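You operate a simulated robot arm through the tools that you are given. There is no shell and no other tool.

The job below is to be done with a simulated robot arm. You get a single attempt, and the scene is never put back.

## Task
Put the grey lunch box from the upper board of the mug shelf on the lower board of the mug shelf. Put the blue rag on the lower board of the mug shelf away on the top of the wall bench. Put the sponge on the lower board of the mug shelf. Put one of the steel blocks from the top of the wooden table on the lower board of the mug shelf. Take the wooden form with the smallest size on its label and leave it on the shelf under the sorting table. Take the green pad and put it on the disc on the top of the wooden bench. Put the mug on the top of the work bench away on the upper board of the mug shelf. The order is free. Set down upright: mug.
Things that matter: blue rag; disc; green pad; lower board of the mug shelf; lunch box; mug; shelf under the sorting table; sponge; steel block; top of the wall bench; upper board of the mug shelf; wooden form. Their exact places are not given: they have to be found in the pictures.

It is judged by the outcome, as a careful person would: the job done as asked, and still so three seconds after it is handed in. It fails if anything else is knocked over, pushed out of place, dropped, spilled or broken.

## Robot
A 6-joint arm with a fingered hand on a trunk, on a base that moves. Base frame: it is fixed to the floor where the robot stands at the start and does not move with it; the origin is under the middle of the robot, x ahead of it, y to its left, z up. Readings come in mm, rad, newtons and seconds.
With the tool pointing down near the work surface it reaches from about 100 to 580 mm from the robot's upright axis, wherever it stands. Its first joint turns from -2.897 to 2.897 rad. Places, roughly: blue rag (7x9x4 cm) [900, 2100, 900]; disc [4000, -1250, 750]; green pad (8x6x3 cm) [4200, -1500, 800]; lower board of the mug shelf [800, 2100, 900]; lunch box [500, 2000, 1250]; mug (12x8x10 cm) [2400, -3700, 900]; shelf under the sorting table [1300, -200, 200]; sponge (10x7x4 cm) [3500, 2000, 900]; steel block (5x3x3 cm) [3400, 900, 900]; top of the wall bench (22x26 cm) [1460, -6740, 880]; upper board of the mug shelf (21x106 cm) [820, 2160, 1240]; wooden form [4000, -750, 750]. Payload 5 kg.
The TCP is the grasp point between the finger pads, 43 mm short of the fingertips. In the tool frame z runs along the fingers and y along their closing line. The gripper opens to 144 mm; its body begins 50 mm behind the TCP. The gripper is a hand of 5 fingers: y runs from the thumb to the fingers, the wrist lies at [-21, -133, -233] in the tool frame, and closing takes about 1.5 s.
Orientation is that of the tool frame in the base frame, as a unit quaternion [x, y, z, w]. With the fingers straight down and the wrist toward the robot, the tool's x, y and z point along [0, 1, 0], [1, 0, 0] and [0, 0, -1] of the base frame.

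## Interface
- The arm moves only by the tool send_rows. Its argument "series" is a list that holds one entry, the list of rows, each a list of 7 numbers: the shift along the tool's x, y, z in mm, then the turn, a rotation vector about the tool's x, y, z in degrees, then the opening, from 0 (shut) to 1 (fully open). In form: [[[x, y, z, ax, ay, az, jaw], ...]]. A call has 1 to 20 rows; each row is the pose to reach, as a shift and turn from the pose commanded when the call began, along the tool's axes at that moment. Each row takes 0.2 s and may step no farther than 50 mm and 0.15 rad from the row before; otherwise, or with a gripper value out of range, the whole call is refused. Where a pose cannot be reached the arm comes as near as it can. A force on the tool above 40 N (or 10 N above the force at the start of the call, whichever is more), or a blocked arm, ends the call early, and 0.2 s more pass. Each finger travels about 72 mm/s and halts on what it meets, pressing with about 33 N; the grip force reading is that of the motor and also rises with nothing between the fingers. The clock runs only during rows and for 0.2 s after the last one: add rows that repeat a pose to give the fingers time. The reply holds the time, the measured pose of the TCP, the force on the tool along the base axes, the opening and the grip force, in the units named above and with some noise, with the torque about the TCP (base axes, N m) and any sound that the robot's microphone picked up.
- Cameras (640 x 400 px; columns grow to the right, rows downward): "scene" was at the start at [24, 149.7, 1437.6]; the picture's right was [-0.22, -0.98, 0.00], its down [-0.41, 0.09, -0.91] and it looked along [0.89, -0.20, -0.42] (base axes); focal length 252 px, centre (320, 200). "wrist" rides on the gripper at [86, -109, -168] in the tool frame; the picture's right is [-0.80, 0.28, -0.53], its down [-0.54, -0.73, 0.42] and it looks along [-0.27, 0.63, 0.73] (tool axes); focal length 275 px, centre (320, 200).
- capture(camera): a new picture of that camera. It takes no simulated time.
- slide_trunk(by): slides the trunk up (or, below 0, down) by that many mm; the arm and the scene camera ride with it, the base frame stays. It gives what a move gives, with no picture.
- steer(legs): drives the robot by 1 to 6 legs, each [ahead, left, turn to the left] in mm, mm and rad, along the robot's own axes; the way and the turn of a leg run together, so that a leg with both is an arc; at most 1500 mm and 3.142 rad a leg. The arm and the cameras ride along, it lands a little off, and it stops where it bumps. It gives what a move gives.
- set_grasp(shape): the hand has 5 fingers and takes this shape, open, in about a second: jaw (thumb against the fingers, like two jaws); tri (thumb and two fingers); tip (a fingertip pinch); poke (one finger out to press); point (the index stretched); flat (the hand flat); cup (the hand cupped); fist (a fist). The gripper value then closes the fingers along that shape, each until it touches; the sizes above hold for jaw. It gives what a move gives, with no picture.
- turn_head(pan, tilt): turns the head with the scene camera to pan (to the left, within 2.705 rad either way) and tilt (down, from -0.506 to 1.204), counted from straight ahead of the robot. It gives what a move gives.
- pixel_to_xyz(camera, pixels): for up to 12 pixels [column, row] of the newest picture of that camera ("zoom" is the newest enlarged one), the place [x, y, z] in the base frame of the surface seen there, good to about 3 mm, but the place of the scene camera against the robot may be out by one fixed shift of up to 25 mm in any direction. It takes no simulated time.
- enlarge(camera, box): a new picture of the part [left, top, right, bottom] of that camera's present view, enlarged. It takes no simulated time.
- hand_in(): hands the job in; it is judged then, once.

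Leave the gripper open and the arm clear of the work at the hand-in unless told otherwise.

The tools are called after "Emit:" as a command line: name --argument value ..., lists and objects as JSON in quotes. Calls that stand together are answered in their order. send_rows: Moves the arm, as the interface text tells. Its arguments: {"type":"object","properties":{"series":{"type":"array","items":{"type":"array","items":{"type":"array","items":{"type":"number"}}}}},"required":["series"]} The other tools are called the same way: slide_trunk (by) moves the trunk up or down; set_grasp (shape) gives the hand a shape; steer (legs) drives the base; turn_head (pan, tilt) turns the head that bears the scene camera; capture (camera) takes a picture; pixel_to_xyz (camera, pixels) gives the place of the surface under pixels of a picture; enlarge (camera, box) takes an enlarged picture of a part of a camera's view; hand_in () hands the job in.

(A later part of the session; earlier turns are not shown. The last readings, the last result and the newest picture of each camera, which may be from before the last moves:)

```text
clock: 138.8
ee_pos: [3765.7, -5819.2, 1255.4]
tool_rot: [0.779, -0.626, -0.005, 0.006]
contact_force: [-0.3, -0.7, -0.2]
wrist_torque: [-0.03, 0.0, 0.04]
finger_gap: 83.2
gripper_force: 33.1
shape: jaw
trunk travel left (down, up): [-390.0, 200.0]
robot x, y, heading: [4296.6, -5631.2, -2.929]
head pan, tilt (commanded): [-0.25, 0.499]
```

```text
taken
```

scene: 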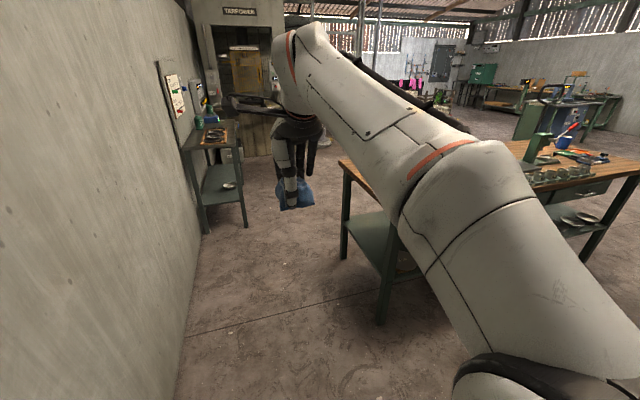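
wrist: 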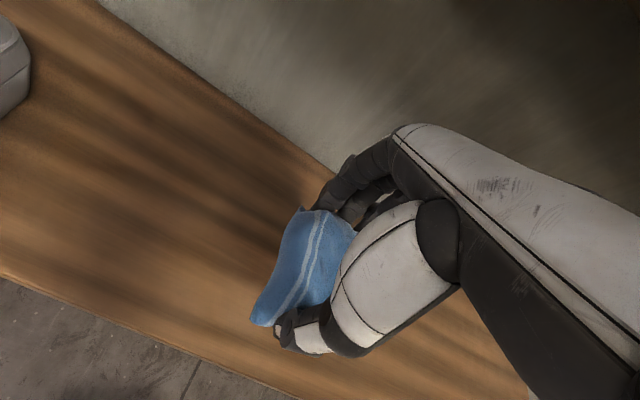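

I'm at the passage, v≈−6551. I correct the heading by +0.05 and drive west 1500 mm.

Emit:
steer --legs '[[0, 0, 0.05], [1450, 10, 0]]'

Emit:
capture --camera "scene"

```text
clock: 146.5
ee_pos: [2376.2, -6251.8, 1254.8]
tool_rot: [0.799, -0.602, -0.004, 0.005]
contact_force: [0.3, 0.9, 0.2]
wrist_torque: [0.02, -0.02, 0.03]
finger_gap: 82.7
gripper_force: 33.1
shape: jaw
trunk travel left (down, up): [-390.0, 200.0]
robot x, y, heading: [2888.7, -6031.2, -2.865]
head pan, tilt (commanded): [-0.25, 0.499]
```

```text
taken
```

scene: 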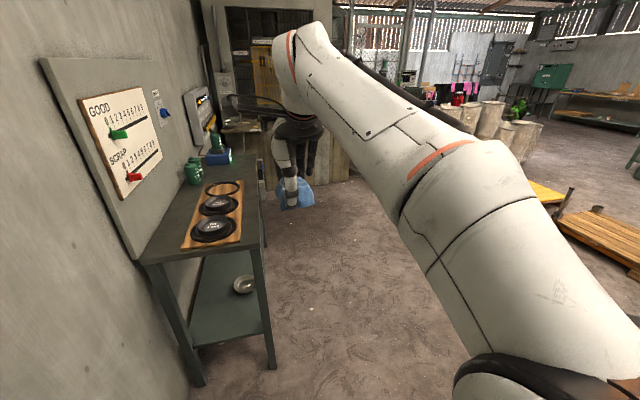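

Now beside the bench end. I check the kiln shelf distance ahead and the wall bench's items.

Emit:
pixel_to_xyz --camera "scene" --pixels '[[240, 128], [330, 180], [262, 160], [145, 255], [255, 250], [210, 230], [225, 185], [195, 170], [218, 155], [240, 165], [250, 190], [560, 195]]'

Emit:
enlarge --camera "scene" --box '[130, 90, 290, 270]'

```text
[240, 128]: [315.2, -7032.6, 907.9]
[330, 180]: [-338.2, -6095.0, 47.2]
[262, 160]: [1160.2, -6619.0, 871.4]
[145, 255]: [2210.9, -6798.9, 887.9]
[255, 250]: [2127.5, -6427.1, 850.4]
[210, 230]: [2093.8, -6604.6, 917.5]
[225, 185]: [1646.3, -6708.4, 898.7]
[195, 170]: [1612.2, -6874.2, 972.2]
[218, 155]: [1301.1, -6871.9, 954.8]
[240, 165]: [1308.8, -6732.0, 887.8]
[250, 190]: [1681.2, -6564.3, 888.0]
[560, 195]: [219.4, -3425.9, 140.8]
```

```text
2.22 times, centred on (210, 180) of scene
```

zoom: 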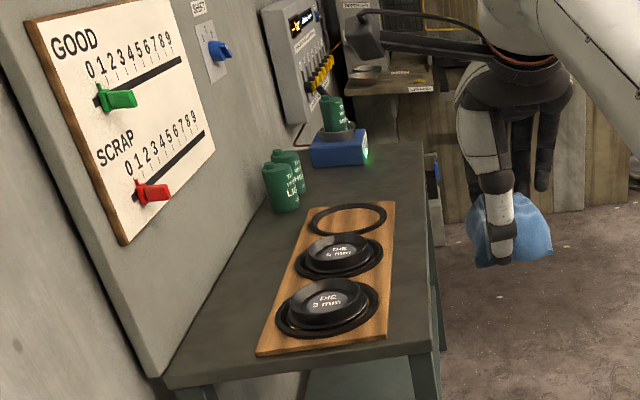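

Free spot on the wall bench: right of the die board, in front of the blue scale, around u=−334, v=−6880. I drive in an arc of legs to stand north of it and turn to face south.

Emit:
steer --legs '[[400, -150, 0], [500, -350, 0], [725, 0, 0], [0, 0, 1.556]]'

Emit:
turn_head --pan 0.1 --tilt 0.6

Emit:
capture --camera "scene"

Emit:
capture --camera "wrist"

```text
clock: 159.4
ee_pos: [1406.3, -6522.0, 1255.3]
tool_rot: [0.991, 0.13, 0.0, 0.007]
contact_force: [-1.0, 0.3, -0.1]
wrist_torque: [-0.02, -0.03, 0.02]
finger_gap: 82.5
gripper_force: 33.0
shape: jaw
trunk travel left (down, up): [-390.0, 200.0]
robot x, y, heading: [1190.4, -6004.2, -1.317]
head pan, tilt (commanded): [-0.25, 0.499]
```

```text
clock: 160.2
ee_pos: [1406.7, -6524.1, 1255.8]
tool_rot: [0.992, 0.13, 0.001, 0.007]
contact_force: [0.1, 0.7, -0.4]
wrist_torque: [-0.01, 0.03, 0.01]
finger_gap: 82.7
gripper_force: 33.2
shape: jaw
trunk travel left (down, up): [-390.0, 200.0]
robot x, y, heading: [1194.1, -6005.9, -1.309]
head pan, tilt (commanded): [0.099, 0.6]
```

```text
taken
```

scene: 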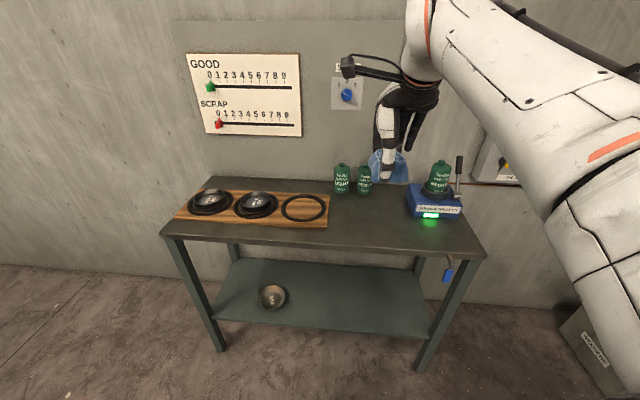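

```text
taken
```

wrist: 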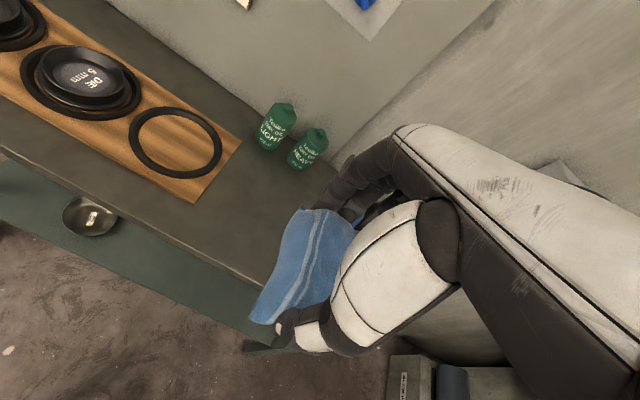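

The free area lies between the ring board's right end and the blue scale, in front of the two green cans. I query these edges in both cameras.

Emit:
pixel_to_xyz --camera "scene" --pixels '[[327, 227], [329, 196], [341, 192], [364, 193], [408, 190], [416, 218], [370, 246], [482, 256], [365, 220], [380, 225], [400, 240], [430, 225]]'

Emit:
pixel_to_xyz --camera "wrist" --pixels '[[194, 199], [240, 143], [264, 147], [300, 167], [215, 250], [250, 190], [240, 230], [285, 205], [265, 275]]'

```text
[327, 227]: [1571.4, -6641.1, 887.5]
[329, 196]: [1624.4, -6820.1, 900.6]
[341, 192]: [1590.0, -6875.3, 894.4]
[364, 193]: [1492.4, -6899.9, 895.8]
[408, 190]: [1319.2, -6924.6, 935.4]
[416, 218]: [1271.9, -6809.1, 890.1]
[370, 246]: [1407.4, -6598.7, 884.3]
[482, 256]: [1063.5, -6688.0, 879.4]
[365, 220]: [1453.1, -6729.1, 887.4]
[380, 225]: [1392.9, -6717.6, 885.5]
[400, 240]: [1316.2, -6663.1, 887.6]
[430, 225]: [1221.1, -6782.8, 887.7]
```

```text
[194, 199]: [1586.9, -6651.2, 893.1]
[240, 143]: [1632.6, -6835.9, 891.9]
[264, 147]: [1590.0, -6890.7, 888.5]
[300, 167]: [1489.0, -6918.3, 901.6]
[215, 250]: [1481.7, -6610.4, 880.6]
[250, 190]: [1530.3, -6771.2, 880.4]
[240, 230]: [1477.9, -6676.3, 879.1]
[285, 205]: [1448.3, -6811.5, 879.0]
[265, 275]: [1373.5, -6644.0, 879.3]
```

Target: u≈−340, v≈−6870 on bench top z≈880. I drive 204 mm ahead with the rag still high, then lower the trunk 260 mm.

Emit:
steer --legs '[[204, -5, 0]]'

Emit:
slide_trunk --by -260

Emit:
capture --camera "scene"

Emit:
capture --camera "wrist"

```text
clock: 161.8
ee_pos: [1448.6, -6716.5, 1255.6]
tool_rot: [0.992, 0.128, 0.0, 0.008]
contact_force: [-0.4, 0.5, 0.7]
wrist_torque: [0.02, -0.01, -0.02]
finger_gap: 82.8
gripper_force: 32.6
shape: jaw
trunk travel left (down, up): [-390.0, 200.0]
robot x, y, heading: [1232.2, -6197.5, -1.317]
head pan, tilt (commanded): [0.099, 0.6]
```

```text
clock: 164.5
ee_pos: [1450.5, -6715.6, 995.6]
tool_rot: [0.992, 0.128, 0.001, 0.007]
contact_force: [0.8, -0.5, -0.8]
wrist_torque: [-0.01, -0.03, -0.02]
finger_gap: 82.7
gripper_force: 33.0
shape: jaw
trunk travel left (down, up): [-130.0, 460.0]
robot x, y, heading: [1237.2, -6195.2, -1.323]
head pan, tilt (commanded): [0.099, 0.6]
```

```text
taken
```

scene: 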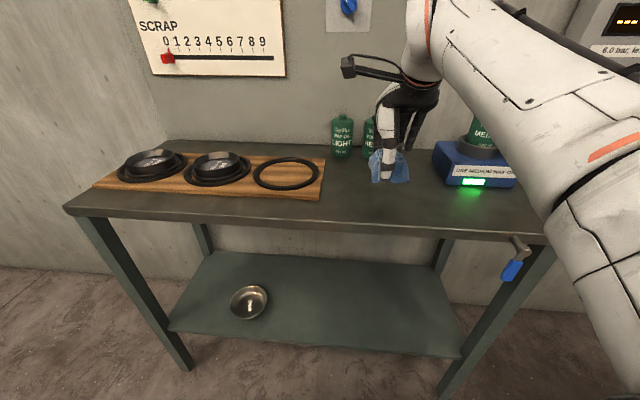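

```text
taken
```

wrist: 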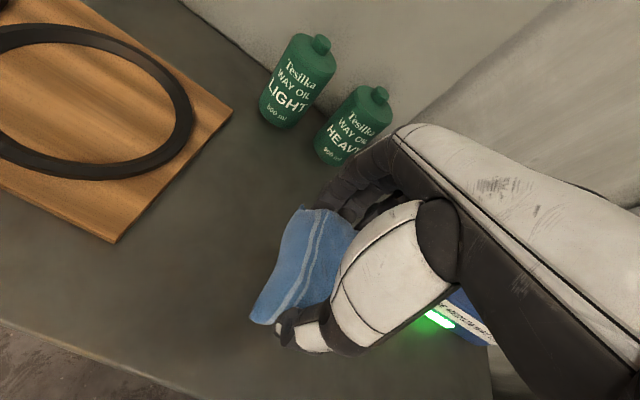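

Over the free area. I lower 64 mm then ease down.

Emit:
send_rows --series '[[[0, 0, 20, 0, 0, 0, 0], [0, 0, 40, 0, 0, 0, 0], [0, 0, 56, 0, 0, 0, 0], [0, 0, 64, 0, 0, 0, 0], [0, 0, 64, 0, 0, 0, 0]]]'

```text
clock: 165.7
ee_pos: [1451.3, -6718.7, 931.7]
tool_rot: [0.992, 0.128, 0.001, 0.007]
contact_force: [0.3, 0.0, -0.2]
wrist_torque: [0.01, -0.05, 0.03]
finger_gap: 82.5
gripper_force: 32.9
shape: jaw
trunk travel left (down, up): [-130.0, 460.0]
robot x, y, heading: [1240.3, -6198.6, -1.316]
head pan, tilt (commanded): [0.099, 0.6]
```

Emit:
send_rows --series '[[[0, 0, 2, 0, 0, 0, 0], [0, 0, 4, 0, 0, 0, 0], [0, 0, 6, 0, 0, 0, 0], [0, 0, 6, 0, 0, 0, 0]]]'

```text
clock: 166.7
ee_pos: [1450.2, -6716.9, 924.8]
tool_rot: [0.992, 0.128, 0.001, 0.007]
contact_force: [-0.5, -0.5, -0.6]
wrist_torque: [-0.03, -0.02, 0.0]
finger_gap: 82.8
gripper_force: 32.9
shape: jaw
trunk travel left (down, up): [-130.0, 460.0]
robot x, y, heading: [1238.2, -6195.4, -1.316]
head pan, tilt (commanded): [0.099, 0.6]
```

Near contact (bench 880, rag bottom ~880). I go down 1.5 mm more and open.

Emit:
send_rows --series '[[[0, 0, 1.5, 0, 0, 0, 0], [0, 0, 1.5, 0, 0, 0, 0.65], [0, 0, 1.5, 0, 0, 0, 0.75], [0, 0, 1.5, 0, 0, 0, 0.85], [0, 0, 1.5, 0, 0, 0, 1], [0, 0, 1.5, 0, 0, 0, 1], [0, 0, 1.5, 0, 0, 0, 1], [0, 0, 1.5, 0, 0, 0, 1]]]'

Emit:
send_rows --series '[[[0, 0, -5, 0, 0, 0, 1], [0, 0, -15, 0, 0, 0, 1], [0, 0, -30, 0, 0, 0, 1], [0, 0, -50, 0, 0, 0, 1], [0, 0, -80, 0, 0, 0, 1], [0, 0, -110, 0, 0, 0, 1]]]'

Emit:
capture --camera "scene"

Emit:
capture --camera "wrist"

```text
clock: 168.5
ee_pos: [1450.8, -6717.6, 923.3]
tool_rot: [0.992, 0.128, 0.0, 0.007]
contact_force: [-0.7, -0.2, -0.4]
wrist_torque: [0.0, 0.02, -0.01]
finger_gap: 143.5
gripper_force: 0.0
shape: jaw
trunk travel left (down, up): [-130.0, 460.0]
robot x, y, heading: [1238.0, -6195.7, -1.315]
head pan, tilt (commanded): [0.099, 0.6]
```

```text
clock: 169.9
ee_pos: [1450.7, -6713.1, 1034.7]
tool_rot: [0.992, 0.128, 0.001, 0.006]
contact_force: [0.9, -0.1, -0.6]
wrist_torque: [0.03, 0.02, 0.04]
finger_gap: 143.6
gripper_force: 0.2
shape: jaw
trunk travel left (down, up): [-130.0, 460.0]
robot x, y, heading: [1236.8, -6198.0, -1.316]
head pan, tilt (commanded): [0.099, 0.6]
```

```text
taken
```

scene: 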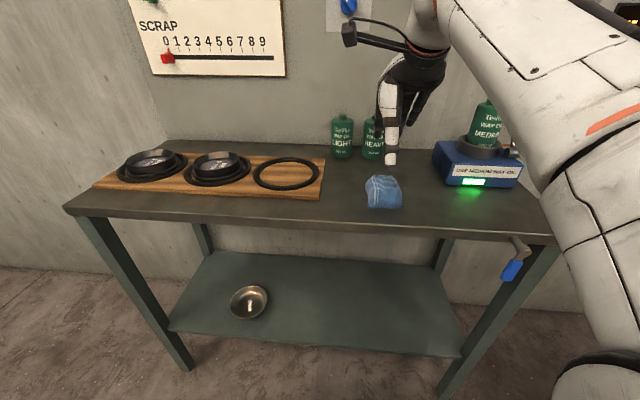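

```text
taken
```

wrist: 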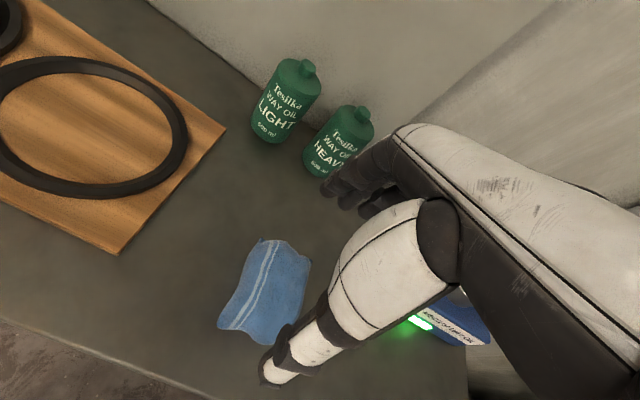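

The rag lies on the wall bench. Next the mug: I raise the trunk for travel, back off, turn east and return through the passage.

Emit:
slide_trunk --by 250

Emit:
steer --legs '[[-240, 0, 0], [0, 0, 1.575], [560, 0, 0], [500, -350, 0], [400, -160, 0]]'

Emit:
turn_head --pan 0.3 --tilt 0.5

Emit:
capture --camera "scene"

```text
clock: 172.5
ee_pos: [1450.6, -6714.4, 1284.7]
tool_rot: [0.992, 0.128, 0.001, 0.007]
contact_force: [-0.9, 0.7, 0.2]
wrist_torque: [0.01, 0.0, 0.03]
finger_gap: 143.7
gripper_force: 0.1
shape: jaw
trunk travel left (down, up): [-380.0, 210.0]
robot x, y, heading: [1237.5, -6195.4, -1.319]
head pan, tilt (commanded): [0.099, 0.6]
```

```text
clock: 186.2
ee_pos: [3238.3, -5822.4, 1284.6]
tool_rot: [0.598, 0.802, 0.006, 0.004]
contact_force: [-0.3, 0.1, -0.5]
wrist_torque: [0.02, 0.02, 0.02]
finger_gap: 143.9
gripper_force: 0.0
shape: jaw
trunk travel left (down, up): [-380.0, 210.0]
robot x, y, heading: [2729.1, -6055.1, 0.285]
head pan, tilt (commanded): [0.099, 0.6]
```

```text
clock: 186.9
ee_pos: [3237.9, -5822.8, 1285.1]
tool_rot: [0.598, 0.802, 0.006, 0.004]
contact_force: [-0.1, 0.2, 0.3]
wrist_torque: [-0.01, 0.0, 0.02]
finger_gap: 143.6
gripper_force: 0.1
shape: jaw
trunk travel left (down, up): [-380.0, 210.0]
robot x, y, heading: [2726.0, -6049.1, 0.283]
head pan, tilt (commanded): [0.3, 0.499]
```

```text
taken
```

scene: 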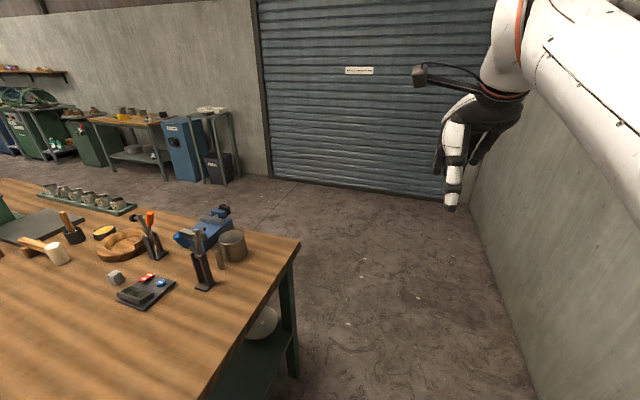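

Position u≈1068, v≈−6549, heading nearly east. I drive east 1380 mm, then slide north along the corridor.

Emit:
steer --legs '[[0, 0, -0.02], [1380, 0, 0], [0, 1450, 0], [0, 1450, 0]]'

Emit:
turn_head --pan 1.2 --tilt 0.5

Emit:
capture --camera "scene"

```text
clock: 207.9
ee_pos: [3788.7, -2644.4, 1284.1]
tool_rot: [0.606, 0.796, 0.006, 0.005]
contact_force: [0.1, 0.0, -0.3]
wrist_torque: [-0.01, 0.0, 0.0]
finger_gap: 143.5
gripper_force: 0.1
shape: jaw
trunk travel left (down, up): [-380.0, 210.0]
robot x, y, heading: [3275.9, -2864.1, 0.268]
head pan, tilt (commanded): [0.3, 0.499]
```

```text
clock: 209.1
ee_pos: [3789.1, -2643.6, 1285.0]
tool_rot: [0.606, 0.795, 0.006, 0.004]
contact_force: [0.2, -1.0, 0.5]
wrist_torque: [-0.01, -0.01, -0.01]
finger_gap: 143.4
gripper_force: 0.1
shape: jaw
trunk travel left (down, up): [-380.0, 210.0]
robot x, y, heading: [3273.1, -2867.5, 0.266]
head pan, tilt (commanded): [1.201, 0.499]
```

```text
taken
```

scene: 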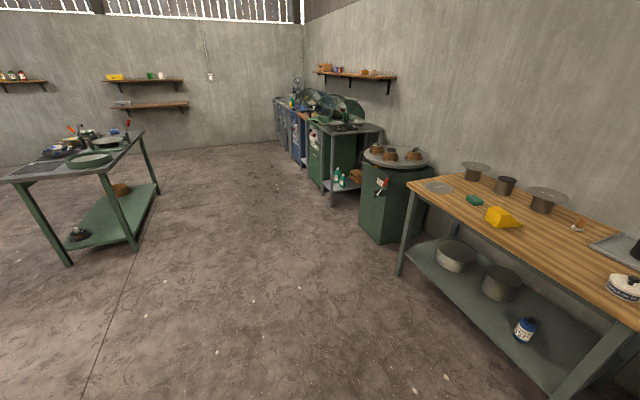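

I'm now near the wooden bench with a free hand, so I do the green pad first. I enlarge the bench and the forms, and query the positions.

Emit:
enlarge --camera "scene" --box '[400, 150, 560, 250]'

Emit:
enlarge --camera "scene" --box '[350, 130, 446, 190]'

Emit:
pixel_to_xyz --camera "scene" --pixels '[[475, 200], [438, 187], [425, 186], [453, 188], [416, 178], [505, 220], [395, 157], [378, 149], [413, 157], [400, 275], [500, 235], [580, 390]]'

```text
4.00 times, centred on (480, 200) of scene
```

zoom: 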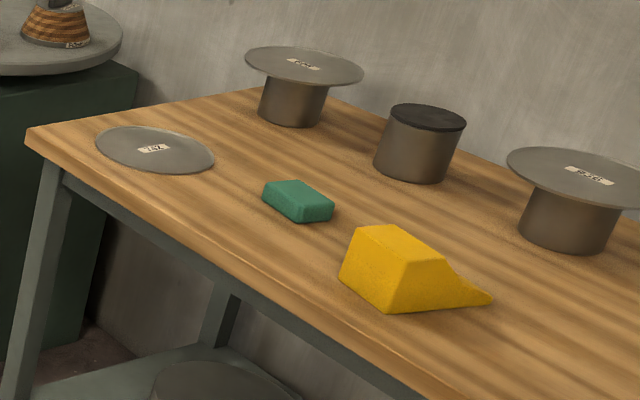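

```text
6.67 times, centred on (398, 160) of scene
```

zoom: 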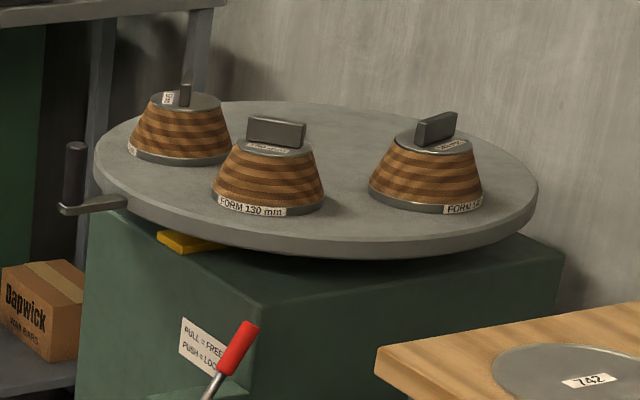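

```text
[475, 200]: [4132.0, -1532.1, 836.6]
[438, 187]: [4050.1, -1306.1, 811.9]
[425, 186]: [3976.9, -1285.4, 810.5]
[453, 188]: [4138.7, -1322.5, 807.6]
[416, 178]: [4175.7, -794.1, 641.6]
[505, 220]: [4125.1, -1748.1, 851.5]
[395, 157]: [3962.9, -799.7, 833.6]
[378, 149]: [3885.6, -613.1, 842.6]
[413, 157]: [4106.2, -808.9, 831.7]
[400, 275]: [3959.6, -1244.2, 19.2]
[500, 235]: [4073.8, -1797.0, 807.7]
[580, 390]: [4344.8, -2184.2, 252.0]
```

The disc labelled "742" lies flat on the bench top at about (4050, −1306); the green pad at (4132, −1532). I drive nearer (north, then ahead) facing east.

Emit:
steer --legs '[[0, 900, 0], [480, 80, 0]]'

Emit:
turn_head --pan 0.1 --tilt 0.6

Emit:
capture --camera "scene"

Emit:
capture --camera "wrist"

```text
clock: 216.3
ee_pos: [4003.1, -1580.1, 1284.8]
tool_rot: [0.604, 0.797, 0.006, 0.005]
contact_force: [0.1, -0.5, -0.3]
wrist_torque: [0.0, 0.01, -0.02]
finger_gap: 143.6
gripper_force: 0.1
shape: jaw
trunk travel left (down, up): [-380.0, 210.0]
robot x, y, heading: [3488.6, -1803.2, 0.277]
head pan, tilt (commanded): [1.201, 0.499]
```

```text
clock: 217.6
ee_pos: [4003.0, -1580.5, 1285.6]
tool_rot: [0.604, 0.797, 0.005, 0.005]
contact_force: [-0.6, -1.0, 0.0]
wrist_torque: [-0.01, 0.02, -0.04]
finger_gap: 143.6
gripper_force: 0.1
shape: jaw
trunk travel left (down, up): [-380.0, 210.0]
robot x, y, heading: [3489.7, -1803.8, 0.274]
head pan, tilt (commanded): [0.099, 0.6]
```

```text
taken
```

scene: 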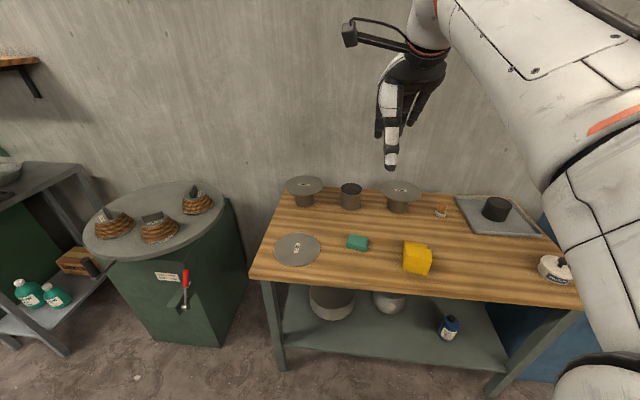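

```text
taken
```

wrist: 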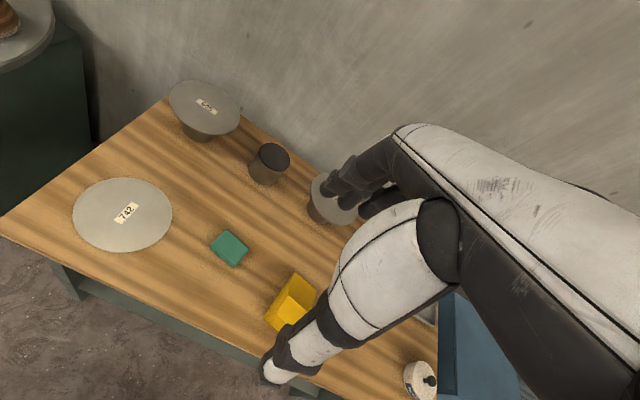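

I query the wrist view: pad corners near (230,248), disc outline near (122,213), bench front edge.

Emit:
enlarge --camera "wrist" --box '[50, 160, 350, 350]'

Emit:
pixel_to_xyz --camera "wrist" --pixels '[[230, 247], [211, 243], [228, 231], [249, 250], [234, 266], [122, 213], [74, 212], [171, 215], [122, 179], [125, 250], [200, 322], [180, 290]]'

```text
2.11 times, centred on (200, 255) of wrist
```

zoom: 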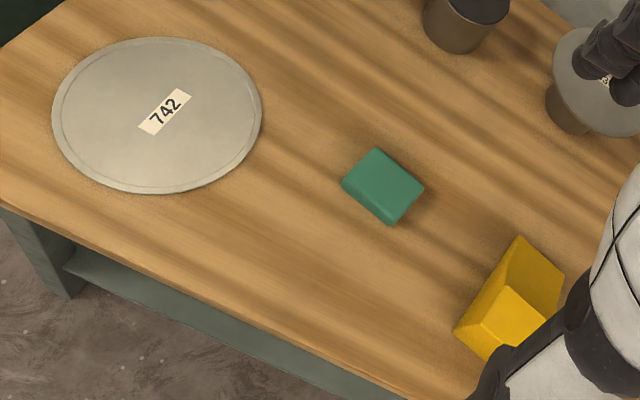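

```text
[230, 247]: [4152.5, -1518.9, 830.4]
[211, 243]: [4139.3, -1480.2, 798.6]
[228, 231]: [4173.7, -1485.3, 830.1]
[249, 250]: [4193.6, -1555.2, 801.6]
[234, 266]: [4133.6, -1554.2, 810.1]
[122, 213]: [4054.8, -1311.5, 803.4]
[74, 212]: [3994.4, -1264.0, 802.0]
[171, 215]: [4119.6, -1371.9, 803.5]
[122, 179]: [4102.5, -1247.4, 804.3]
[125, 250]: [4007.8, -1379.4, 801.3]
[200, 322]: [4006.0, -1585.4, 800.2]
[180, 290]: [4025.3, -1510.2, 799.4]
```

The pad's center is (4152, −1519), long axis along the bench; disc center (4056, −1314), top z≈803. I drive 160 ahead and 35 left; then lower the trunk.

Emit:
steer --legs '[[158, 35, -0.01]]'

Emit:
slide_trunk --by -330

Emit:
capture --camera "wrist"

Emit:
capture --camera "scene"

```text
clock: 219.0
ee_pos: [4147.8, -1510.9, 1284.2]
tool_rot: [0.608, 0.794, 0.005, 0.004]
contact_force: [-0.6, 0.3, 0.2]
wrist_torque: [-0.02, 0.03, -0.02]
finger_gap: 143.6
gripper_force: 0.1
shape: jaw
trunk travel left (down, up): [-380.0, 210.0]
robot x, y, heading: [3633.1, -1727.4, 0.259]
head pan, tilt (commanded): [0.099, 0.6]
```

```text
clock: 222.3
ee_pos: [4147.6, -1510.7, 954.9]
tool_rot: [0.608, 0.794, 0.005, 0.003]
contact_force: [0.6, -0.9, -0.3]
wrist_torque: [0.0, 0.04, -0.01]
finger_gap: 144.0
gripper_force: 0.1
shape: jaw
trunk travel left (down, up): [-50.0, 540.0]
robot x, y, heading: [3632.7, -1726.1, 0.261]
head pan, tilt (commanded): [0.099, 0.6]
```

```text
taken
```

wrist: 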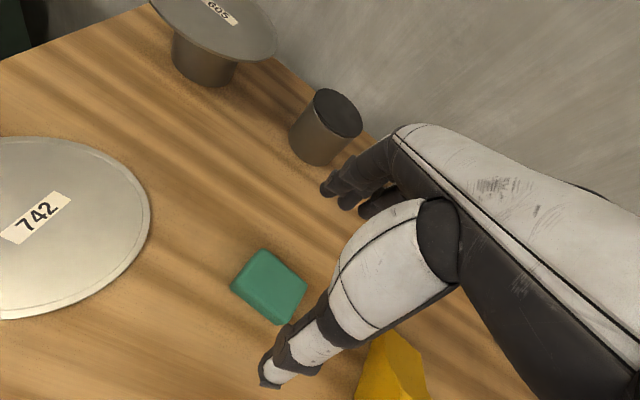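

```text
taken
```

scene: 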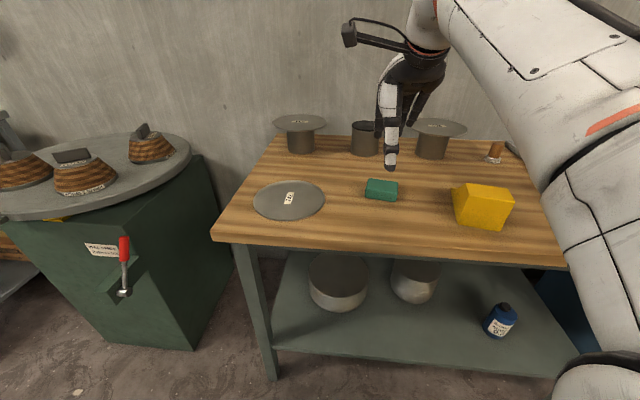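

I re-measure the pad in this nearer wrist view: corners around (232,287),(262,250),(307,286),(278,325).

Emit:
pixel_to_xyz --camera "wrist" --pixels '[[268, 285], [264, 252], [303, 286], [237, 288], [275, 314], [280, 270], [255, 305], [320, 160], [300, 150]]'

```text
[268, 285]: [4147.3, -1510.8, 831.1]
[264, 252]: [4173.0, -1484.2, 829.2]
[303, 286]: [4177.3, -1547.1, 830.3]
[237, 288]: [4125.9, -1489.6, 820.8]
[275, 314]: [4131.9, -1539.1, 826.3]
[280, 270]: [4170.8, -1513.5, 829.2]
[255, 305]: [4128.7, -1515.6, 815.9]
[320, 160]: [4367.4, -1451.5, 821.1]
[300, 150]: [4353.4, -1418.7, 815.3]
```

Pad center (4152, −1515), its short axis close to base x. I turn the hand 10° to align, shift slightly, and lower over the pad to z≈848.

Emit:
send_rows --series '[[[3, 2, 20, 0, 0, 4, 1], [6, 4, 45, 0, 0, 7, 1], [9.6, 5.7, 70, 0, 0, 10, 1], [9.6, 5.7, 88, 0, 0, 10, 1], [9.6, 5.7, 98, 0, 0, 10, 1], [9.6, 5.7, 104, 0, 0, 10, 1], [9.6, 5.7, 107, 0, 0, 10, 1], [9.6, 5.7, 107, 0, 0, 10, 1]]]'

Emit:
capture --camera "wrist"

Emit:
enlarge --camera "scene" --box '[320, 100, 480, 230]'

```text
clock: 224.1
ee_pos: [4152.1, -1498.9, 847.6]
tool_rot: [0.675, 0.738, 0.005, 0.004]
contact_force: [0.2, 0.1, 0.8]
wrist_torque: [0.0, 0.03, 0.02]
finger_gap: 144.0
gripper_force: 0.0
shape: jaw
trunk travel left (down, up): [-50.0, 540.0]
robot x, y, heading: [3630.6, -1728.9, 0.262]
head pan, tilt (commanded): [0.099, 0.6]
```

```text
taken
```

wrist: 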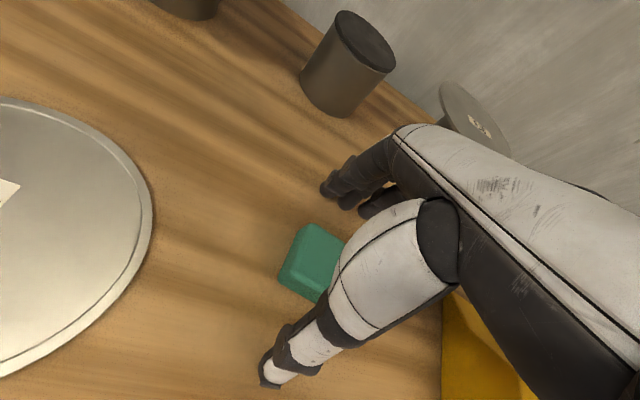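

```text
3.08 times, centred on (400, 165) of scene
```

zoom: 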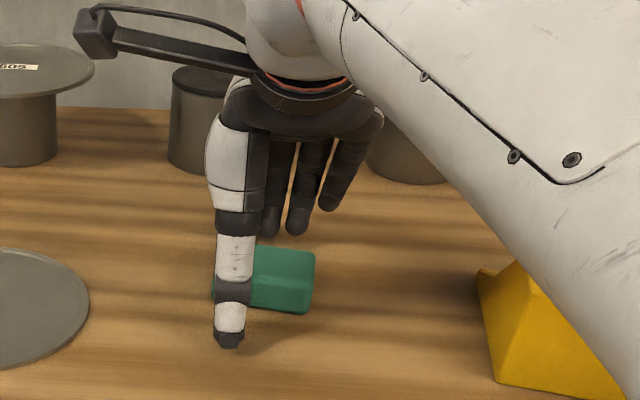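

I check thumb and finger positions relative to the pad in the same zoomed frame.

Emit:
pixel_to_xyz --camera "zoom" --pixels '[[230, 335], [230, 315], [270, 232], [296, 230], [327, 205], [265, 285], [310, 300], [312, 258], [262, 252], [285, 270]]'

```text
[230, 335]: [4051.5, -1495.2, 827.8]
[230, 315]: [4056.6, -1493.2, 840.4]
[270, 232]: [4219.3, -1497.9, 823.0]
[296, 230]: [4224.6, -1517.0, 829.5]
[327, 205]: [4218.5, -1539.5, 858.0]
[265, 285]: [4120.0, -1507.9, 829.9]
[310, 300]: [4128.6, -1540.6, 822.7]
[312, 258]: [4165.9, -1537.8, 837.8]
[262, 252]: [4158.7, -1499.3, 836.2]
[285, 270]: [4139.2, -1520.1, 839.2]
```

Alignment is good. I close on the pad.

Emit:
send_rows --series '[[[0, 0, 0, 0, 0, 0, 0.8], [0, 0, 0, 0, 0, 0, 0.6], [0, 0, 0, 0, 0, 0, 0.4], [0, 0, 0, 0, 0, 0, 0.2], [0, 0, 0, 0, 0, 0, 0], [0, 0, 0, 0, 0, 0, 0], [0, 0, 0, 0, 0, 0, 0], [0, 0, 0, 0, 0, 0, 0], [0, 0, 0, 0, 0, 0, 0]]]'

Emit:
capture --camera "wrist"

Emit:
enlarge --camera "scene" --box '[320, 100, 480, 230]'

```text
clock: 226.1
ee_pos: [4151.1, -1499.1, 847.5]
tool_rot: [0.675, 0.738, 0.005, 0.003]
contact_force: [0.1, 0.4, 0.4]
wrist_torque: [-0.01, 0.02, 0.0]
finger_gap: 49.8
gripper_force: 33.2
shape: jaw
trunk travel left (down, up): [-50.0, 540.0]
robot x, y, heading: [3633.4, -1725.0, 0.26]
head pan, tilt (commanded): [0.099, 0.6]
```

```text
taken
```

wrist: 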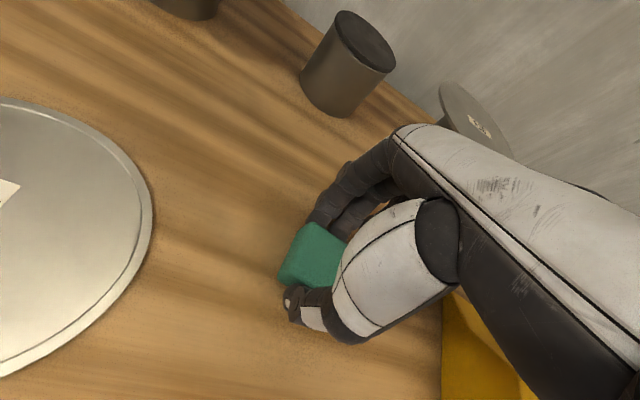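

```text
3.08 times, centred on (400, 165) of scene
```

zoom: 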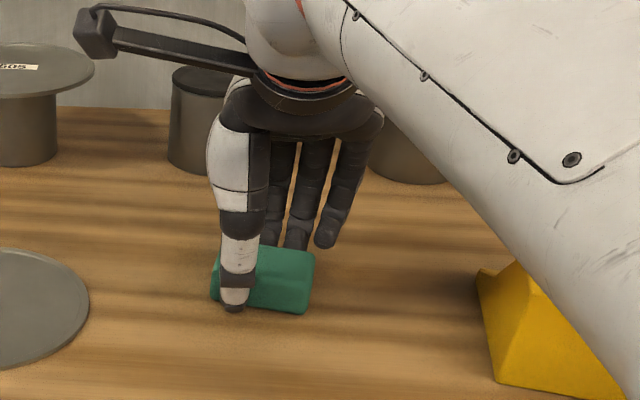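

Gripped at 50 mm. I lift 60 mm and check.

Emit:
send_rows --series '[[[0, 0, -5, 0, 0, 0, 0], [0, 0, -15, 0, 0, 0, 0], [0, 0, -30, 0, 0, 0, 0], [0, 0, -50, 0, 0, 0, 0], [0, 0, -70, 0, 0, 0, 0], [0, 0, -70, 0, 0, 0, 0]]]'

Emit:
capture --camera "wrist"

```text
clock: 227.5
ee_pos: [4151.7, -1498.5, 916.7]
tool_rot: [0.674, 0.738, 0.005, 0.004]
contact_force: [0.8, -0.2, -1.4]
wrist_torque: [0.0, 0.02, 0.01]
finger_gap: 50.0
gripper_force: 33.1
shape: jaw
trunk travel left (down, up): [-50.0, 540.0]
robot x, y, heading: [3632.7, -1724.6, 0.261]
head pan, tilt (commanded): [0.099, 0.6]
```

```text
taken
```

wrist: 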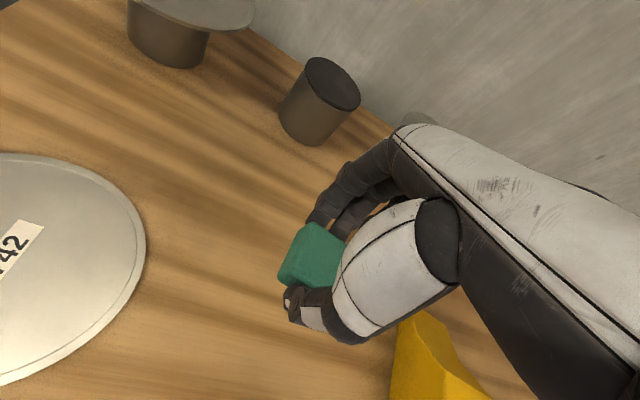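

The pad is held. I drive 41 mm back and 219 mm left to bring it above the disc's center.

Emit:
steer --legs '[[-41, 219, 0]]'

Emit:
capture --camera "wrist"

Emit:
capture --camera "scene"

```text
clock: 229.2
ee_pos: [4054.7, -1298.1, 916.0]
tool_rot: [0.676, 0.737, 0.005, 0.003]
contact_force: [-0.8, -0.2, -0.3]
wrist_torque: [-0.01, 0.04, 0.02]
finger_gap: 49.8
gripper_force: 33.2
shape: jaw
trunk travel left (down, up): [-50.0, 540.0]
robot x, y, heading: [3535.6, -1522.5, 0.259]
head pan, tilt (commanded): [0.099, 0.6]
```

```text
taken
```

wrist: 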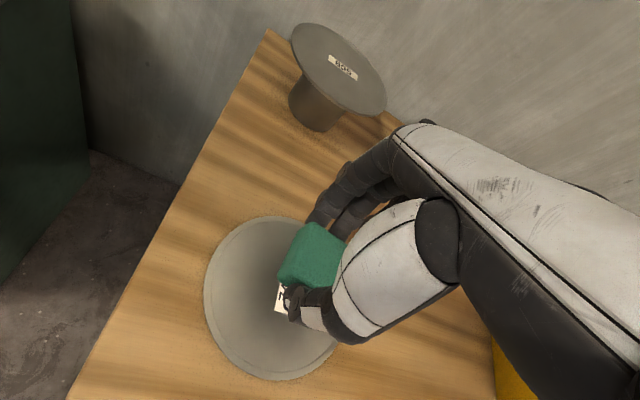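

```text
taken
```

scene: 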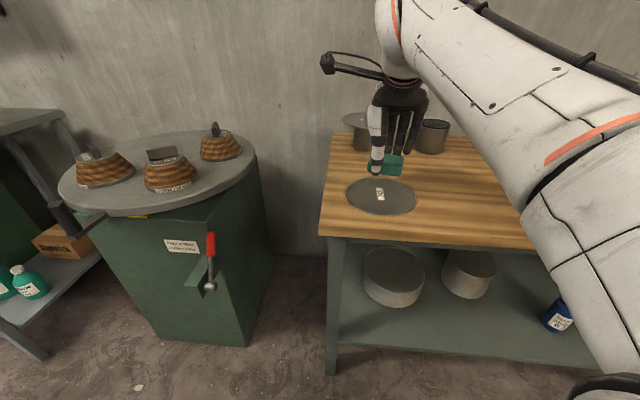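

Exactly above the disc center. I lower 62 mm then ease to contact.

Emit:
send_rows --series '[[[0, 0, 20, 0, 0, 0, 0], [0, 0, 40, 0, 0, 0, 0], [0, 0, 55, 0, 0, 0, 0], [0, 0, 61, 0, 0, 0, 0], [0, 0, 61, 0, 0, 0, 0]]]'

Emit:
send_rows --series '[[[0, 0, 1.5, 0, 0, 0, 0], [0, 0, 3, 0, 0, 0, 0], [0, 0, 3, 0, 0, 0, 0]]]'

```text
clock: 230.4
ee_pos: [4056.4, -1297.9, 854.4]
tool_rot: [0.677, 0.736, 0.004, 0.003]
contact_force: [0.5, -1.2, -0.5]
wrist_torque: [0.04, 0.02, 0.02]
finger_gap: 49.7
gripper_force: 32.8
shape: jaw
trunk travel left (down, up): [-50.0, 540.0]
robot x, y, heading: [3532.5, -1524.2, 0.258]
head pan, tilt (commanded): [0.099, 0.6]
```

```text
clock: 231.2
ee_pos: [4056.9, -1299.0, 851.7]
tool_rot: [0.676, 0.737, 0.004, 0.003]
contact_force: [0.1, -0.5, -0.9]
wrist_torque: [-0.01, 0.0, -0.02]
finger_gap: 49.8
gripper_force: 33.2
shape: jaw
trunk travel left (down, up): [-50.0, 540.0]
robot x, y, heading: [3535.8, -1524.7, 0.257]
head pan, tilt (commanded): [0.099, 0.6]
```

Emit:
send_rows --series '[[[0, 0, 1, 0, 0, 0, 0], [0, 0, 2, 0, 0, 0, 0], [0, 0, 2, 0, 0, 0, 0]]]'

```text
clock: 232.0
ee_pos: [4057.3, -1298.5, 850.7]
tool_rot: [0.676, 0.737, 0.005, 0.003]
contact_force: [-0.2, 0.4, -0.1]
wrist_torque: [0.0, -0.01, -0.01]
finger_gap: 49.9
gripper_force: 32.8
shape: jaw
trunk travel left (down, up): [-50.0, 540.0]
robot x, y, heading: [3536.2, -1524.6, 0.263]
head pan, tilt (commanded): [0.099, 0.6]
```

About at contact. I lower 1 mm more and open, then rise.

Emit:
send_rows --series '[[[0, 0, 1, 0, 0, 0, 0], [0, 0, 1, 0, 0, 0, 0.42], [0, 0, 1, 0, 0, 0, 0.5], [0, 0, 1, 0, 0, 0, 0.65], [0, 0, 1, 0, 0, 0, 0.8], [0, 0, 1, 0, 0, 0, 1], [0, 0, 1, 0, 0, 0, 1], [0, 0, 1, 0, 0, 0, 1]]]'

Emit:
send_rows --series '[[[0, 0, -5, 0, 0, 0, 1], [0, 0, -15, 0, 0, 0, 1], [0, 0, -30, 0, 0, 0, 1], [0, 0, -55, 0, 0, 0, 1], [0, 0, -90, 0, 0, 0, 1], [0, 0, -120, 0, 0, 0, 1]]]'

Emit:
capture --camera "wrist"

Emit:
capture --camera "scene"

```text
clock: 233.8
ee_pos: [4056.9, -1298.3, 848.3]
tool_rot: [0.676, 0.737, 0.005, 0.004]
contact_force: [0.2, -0.6, -0.1]
wrist_torque: [-0.01, -0.01, -0.02]
finger_gap: 143.6
gripper_force: 0.0
shape: jaw
trunk travel left (down, up): [-50.0, 540.0]
robot x, y, heading: [3535.7, -1524.4, 0.259]
head pan, tilt (commanded): [0.099, 0.6]
```

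```text
clock: 235.2
ee_pos: [4055.8, -1299.4, 969.5]
tool_rot: [0.677, 0.736, 0.005, 0.004]
contact_force: [0.5, 0.0, -0.3]
wrist_torque: [0.02, 0.01, -0.01]
finger_gap: 143.6
gripper_force: 0.0
shape: jaw
trunk travel left (down, up): [-50.0, 540.0]
robot x, y, heading: [3533.9, -1524.7, 0.26]
head pan, tilt (commanded): [0.099, 0.6]
```

```text
taken
```

wrist: 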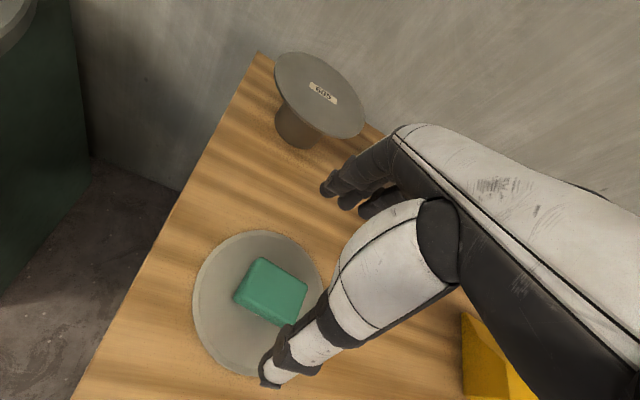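

```text
taken
```

scene: 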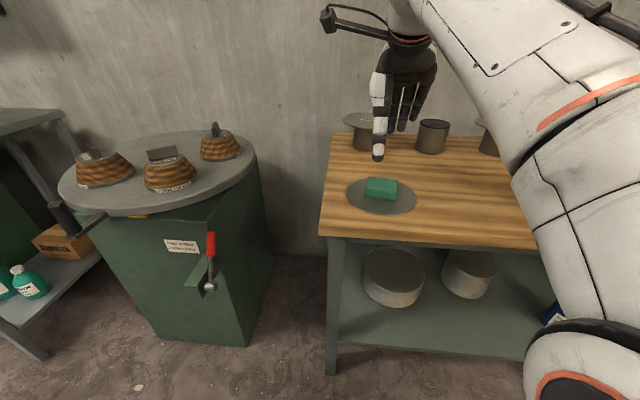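

The green pad lies centered on disc 742. Next the wooden forms, right beside: I enlarge each label.

Emit:
enlarge --camera "scene" --box '[70, 140, 134, 200]'

Emit:
enlarge --camera "scene" --box '[134, 140, 206, 200]'

Emit:
enlarge --camera "scene" --box '[190, 115, 254, 170]'

```text
6.67 times, centred on (102, 170) of scene
```

zoom: 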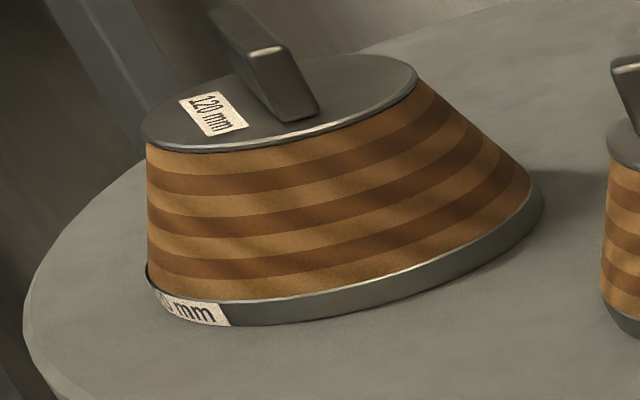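

```text
6.67 times, centred on (170, 170) of scene
```

zoom: 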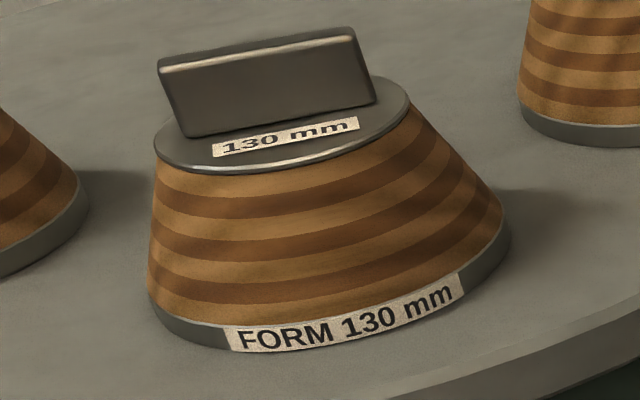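

```text
7.27 times, centred on (222, 142) of scene
```

zoom: 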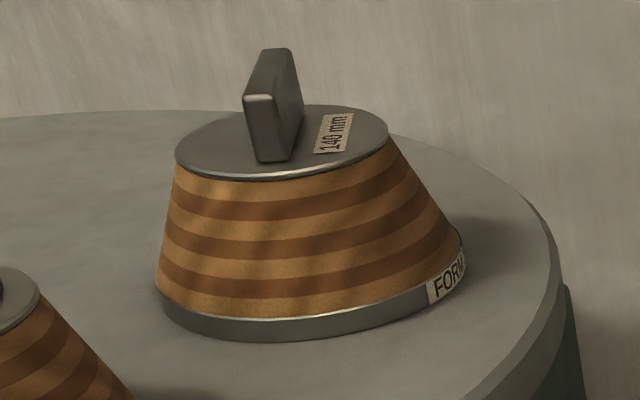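

Labels read: left 120 mm, front 130 mm, back right 140 mm. The smallest is the left form (120 mm), with a flat handle on top. I query its position and the obstacles around (lever, crank).

Emit:
pixel_to_xyz --camera "scene" --pixels '[[100, 160], [88, 155], [103, 175], [120, 172], [90, 185], [165, 155], [210, 250], [62, 218], [150, 212], [75, 205], [250, 165], [217, 132]]'

Emit:
slide_trunk --by 230

```text
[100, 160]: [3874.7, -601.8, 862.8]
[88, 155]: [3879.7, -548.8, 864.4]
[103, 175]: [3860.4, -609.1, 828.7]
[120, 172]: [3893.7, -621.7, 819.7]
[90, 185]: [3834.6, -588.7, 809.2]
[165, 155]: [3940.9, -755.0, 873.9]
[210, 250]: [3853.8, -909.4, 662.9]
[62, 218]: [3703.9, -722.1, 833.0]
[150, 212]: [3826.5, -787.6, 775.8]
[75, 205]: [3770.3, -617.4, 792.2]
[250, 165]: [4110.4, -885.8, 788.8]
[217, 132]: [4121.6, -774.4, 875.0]
```

```text
clock: 237.6
ee_pos: [4053.6, -1297.6, 1199.7]
tool_rot: [0.677, 0.736, 0.005, 0.003]
contact_force: [-0.4, 0.3, 0.5]
wrist_torque: [0.0, 0.01, 0.0]
finger_gap: 143.7
gripper_force: 0.0
shape: jaw
trunk travel left (down, up): [-280.0, 310.0]
robot x, y, heading: [3537.0, -1525.4, 0.254]
head pan, tilt (commanded): [0.099, 0.6]
```

I raise done; now I drive 720 mm left so that the hand is above the 120 mm form, and look.

Emit:
steer --legs '[[-20, 720, 0.005]]'

Emit:
capture --camera "wrist"

Emit:
capture --camera "scene"

```text
clock: 241.5
ee_pos: [3846.8, -608.2, 1201.4]
tool_rot: [0.673, 0.739, 0.006, 0.004]
contact_force: [0.5, 0.0, 0.1]
wrist_torque: [0.01, 0.01, -0.04]
finger_gap: 143.8
gripper_force: 0.1
shape: jaw
trunk travel left (down, up): [-280.0, 310.0]
robot x, y, heading: [3331.0, -839.7, 0.267]
head pan, tilt (commanded): [0.099, 0.6]
```

```text
taken
```

wrist: 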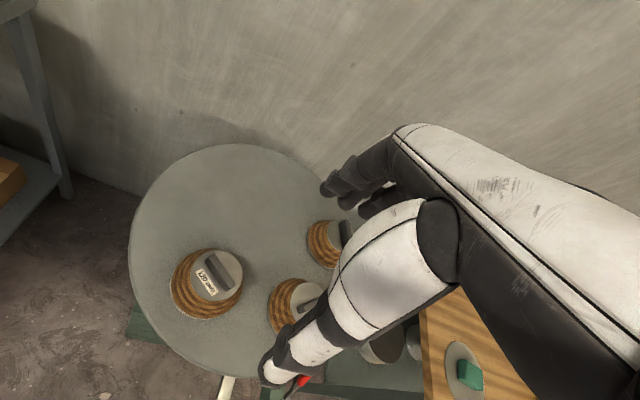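

```text
taken
```

scene: 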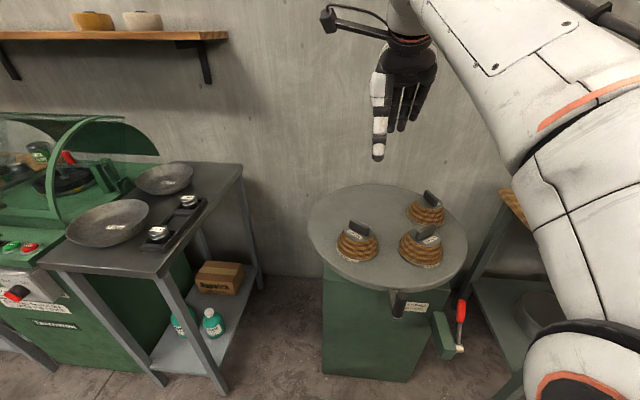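

I enlarge the wrist view on the 120 mm form (at 207,283) and query its handle.

Emit:
enlarge --camera "wrist" --box '[150, 230, 270, 330]'

Emit:
pixel_to_xyz --camera "wrist" --pixels '[[206, 262], [212, 255], [230, 288], [216, 272], [225, 282], [195, 285], [240, 275], [205, 318], [172, 285], [215, 248], [150, 280], [220, 200]]'

```text
4.00 times, centred on (210, 280) of wrist
```

zoom: 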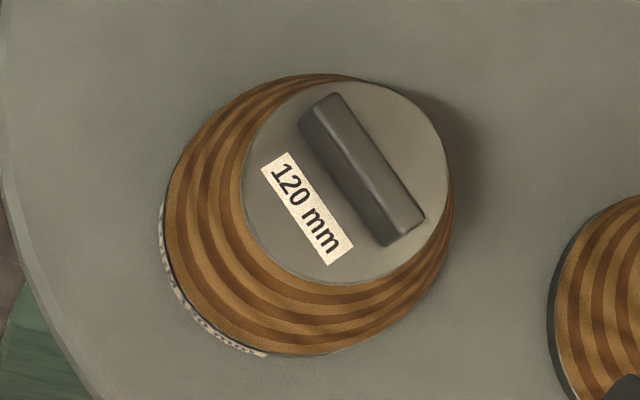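

```text
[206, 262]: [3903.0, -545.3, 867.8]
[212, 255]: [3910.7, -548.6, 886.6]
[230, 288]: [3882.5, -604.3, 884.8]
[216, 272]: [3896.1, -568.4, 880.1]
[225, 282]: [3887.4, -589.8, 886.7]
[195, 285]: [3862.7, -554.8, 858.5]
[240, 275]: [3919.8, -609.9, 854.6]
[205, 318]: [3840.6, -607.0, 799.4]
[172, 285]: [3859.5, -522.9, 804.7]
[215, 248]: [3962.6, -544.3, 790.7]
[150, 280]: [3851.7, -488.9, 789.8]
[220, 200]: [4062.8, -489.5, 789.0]
```

The 120 mm form's handle is centered at (3896, −577), blade axis ~63° in base; top z≈886. I shift the base 60 ahead and 130 left so the arm can turn the hand to the blade.

Emit:
steer --legs '[[60, 130, 0]]'

Emit:
capture --camera "wrist"

Emit:
capture --camera "scene"

```text
clock: 242.9
ee_pos: [3869.1, -468.2, 1200.1]
tool_rot: [0.672, 0.741, 0.006, 0.004]
contact_force: [0.6, -0.2, 0.0]
wrist_torque: [0.0, -0.01, -0.02]
finger_gap: 143.6
gripper_force: 0.1
shape: jaw
trunk travel left (down, up): [-280.0, 310.0]
robot x, y, heading: [3353.8, -696.5, 0.269]
head pan, tilt (commanded): [0.099, 0.6]
```

```text
taken
```

wrist: 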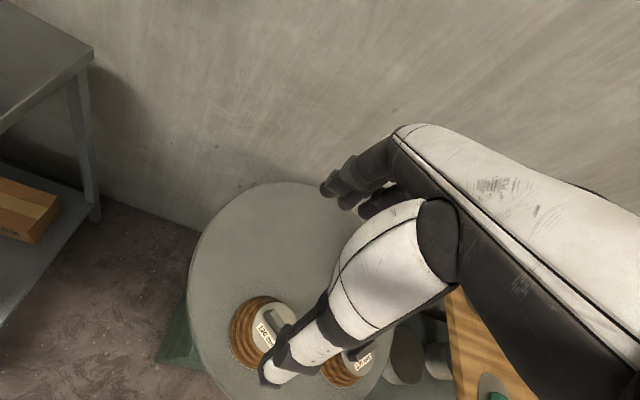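

```text
taken
```

scene: 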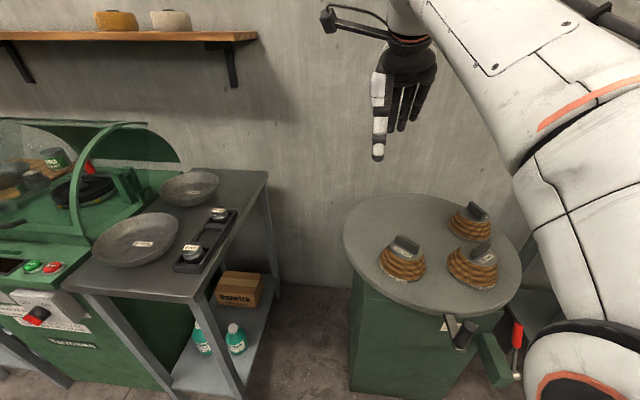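

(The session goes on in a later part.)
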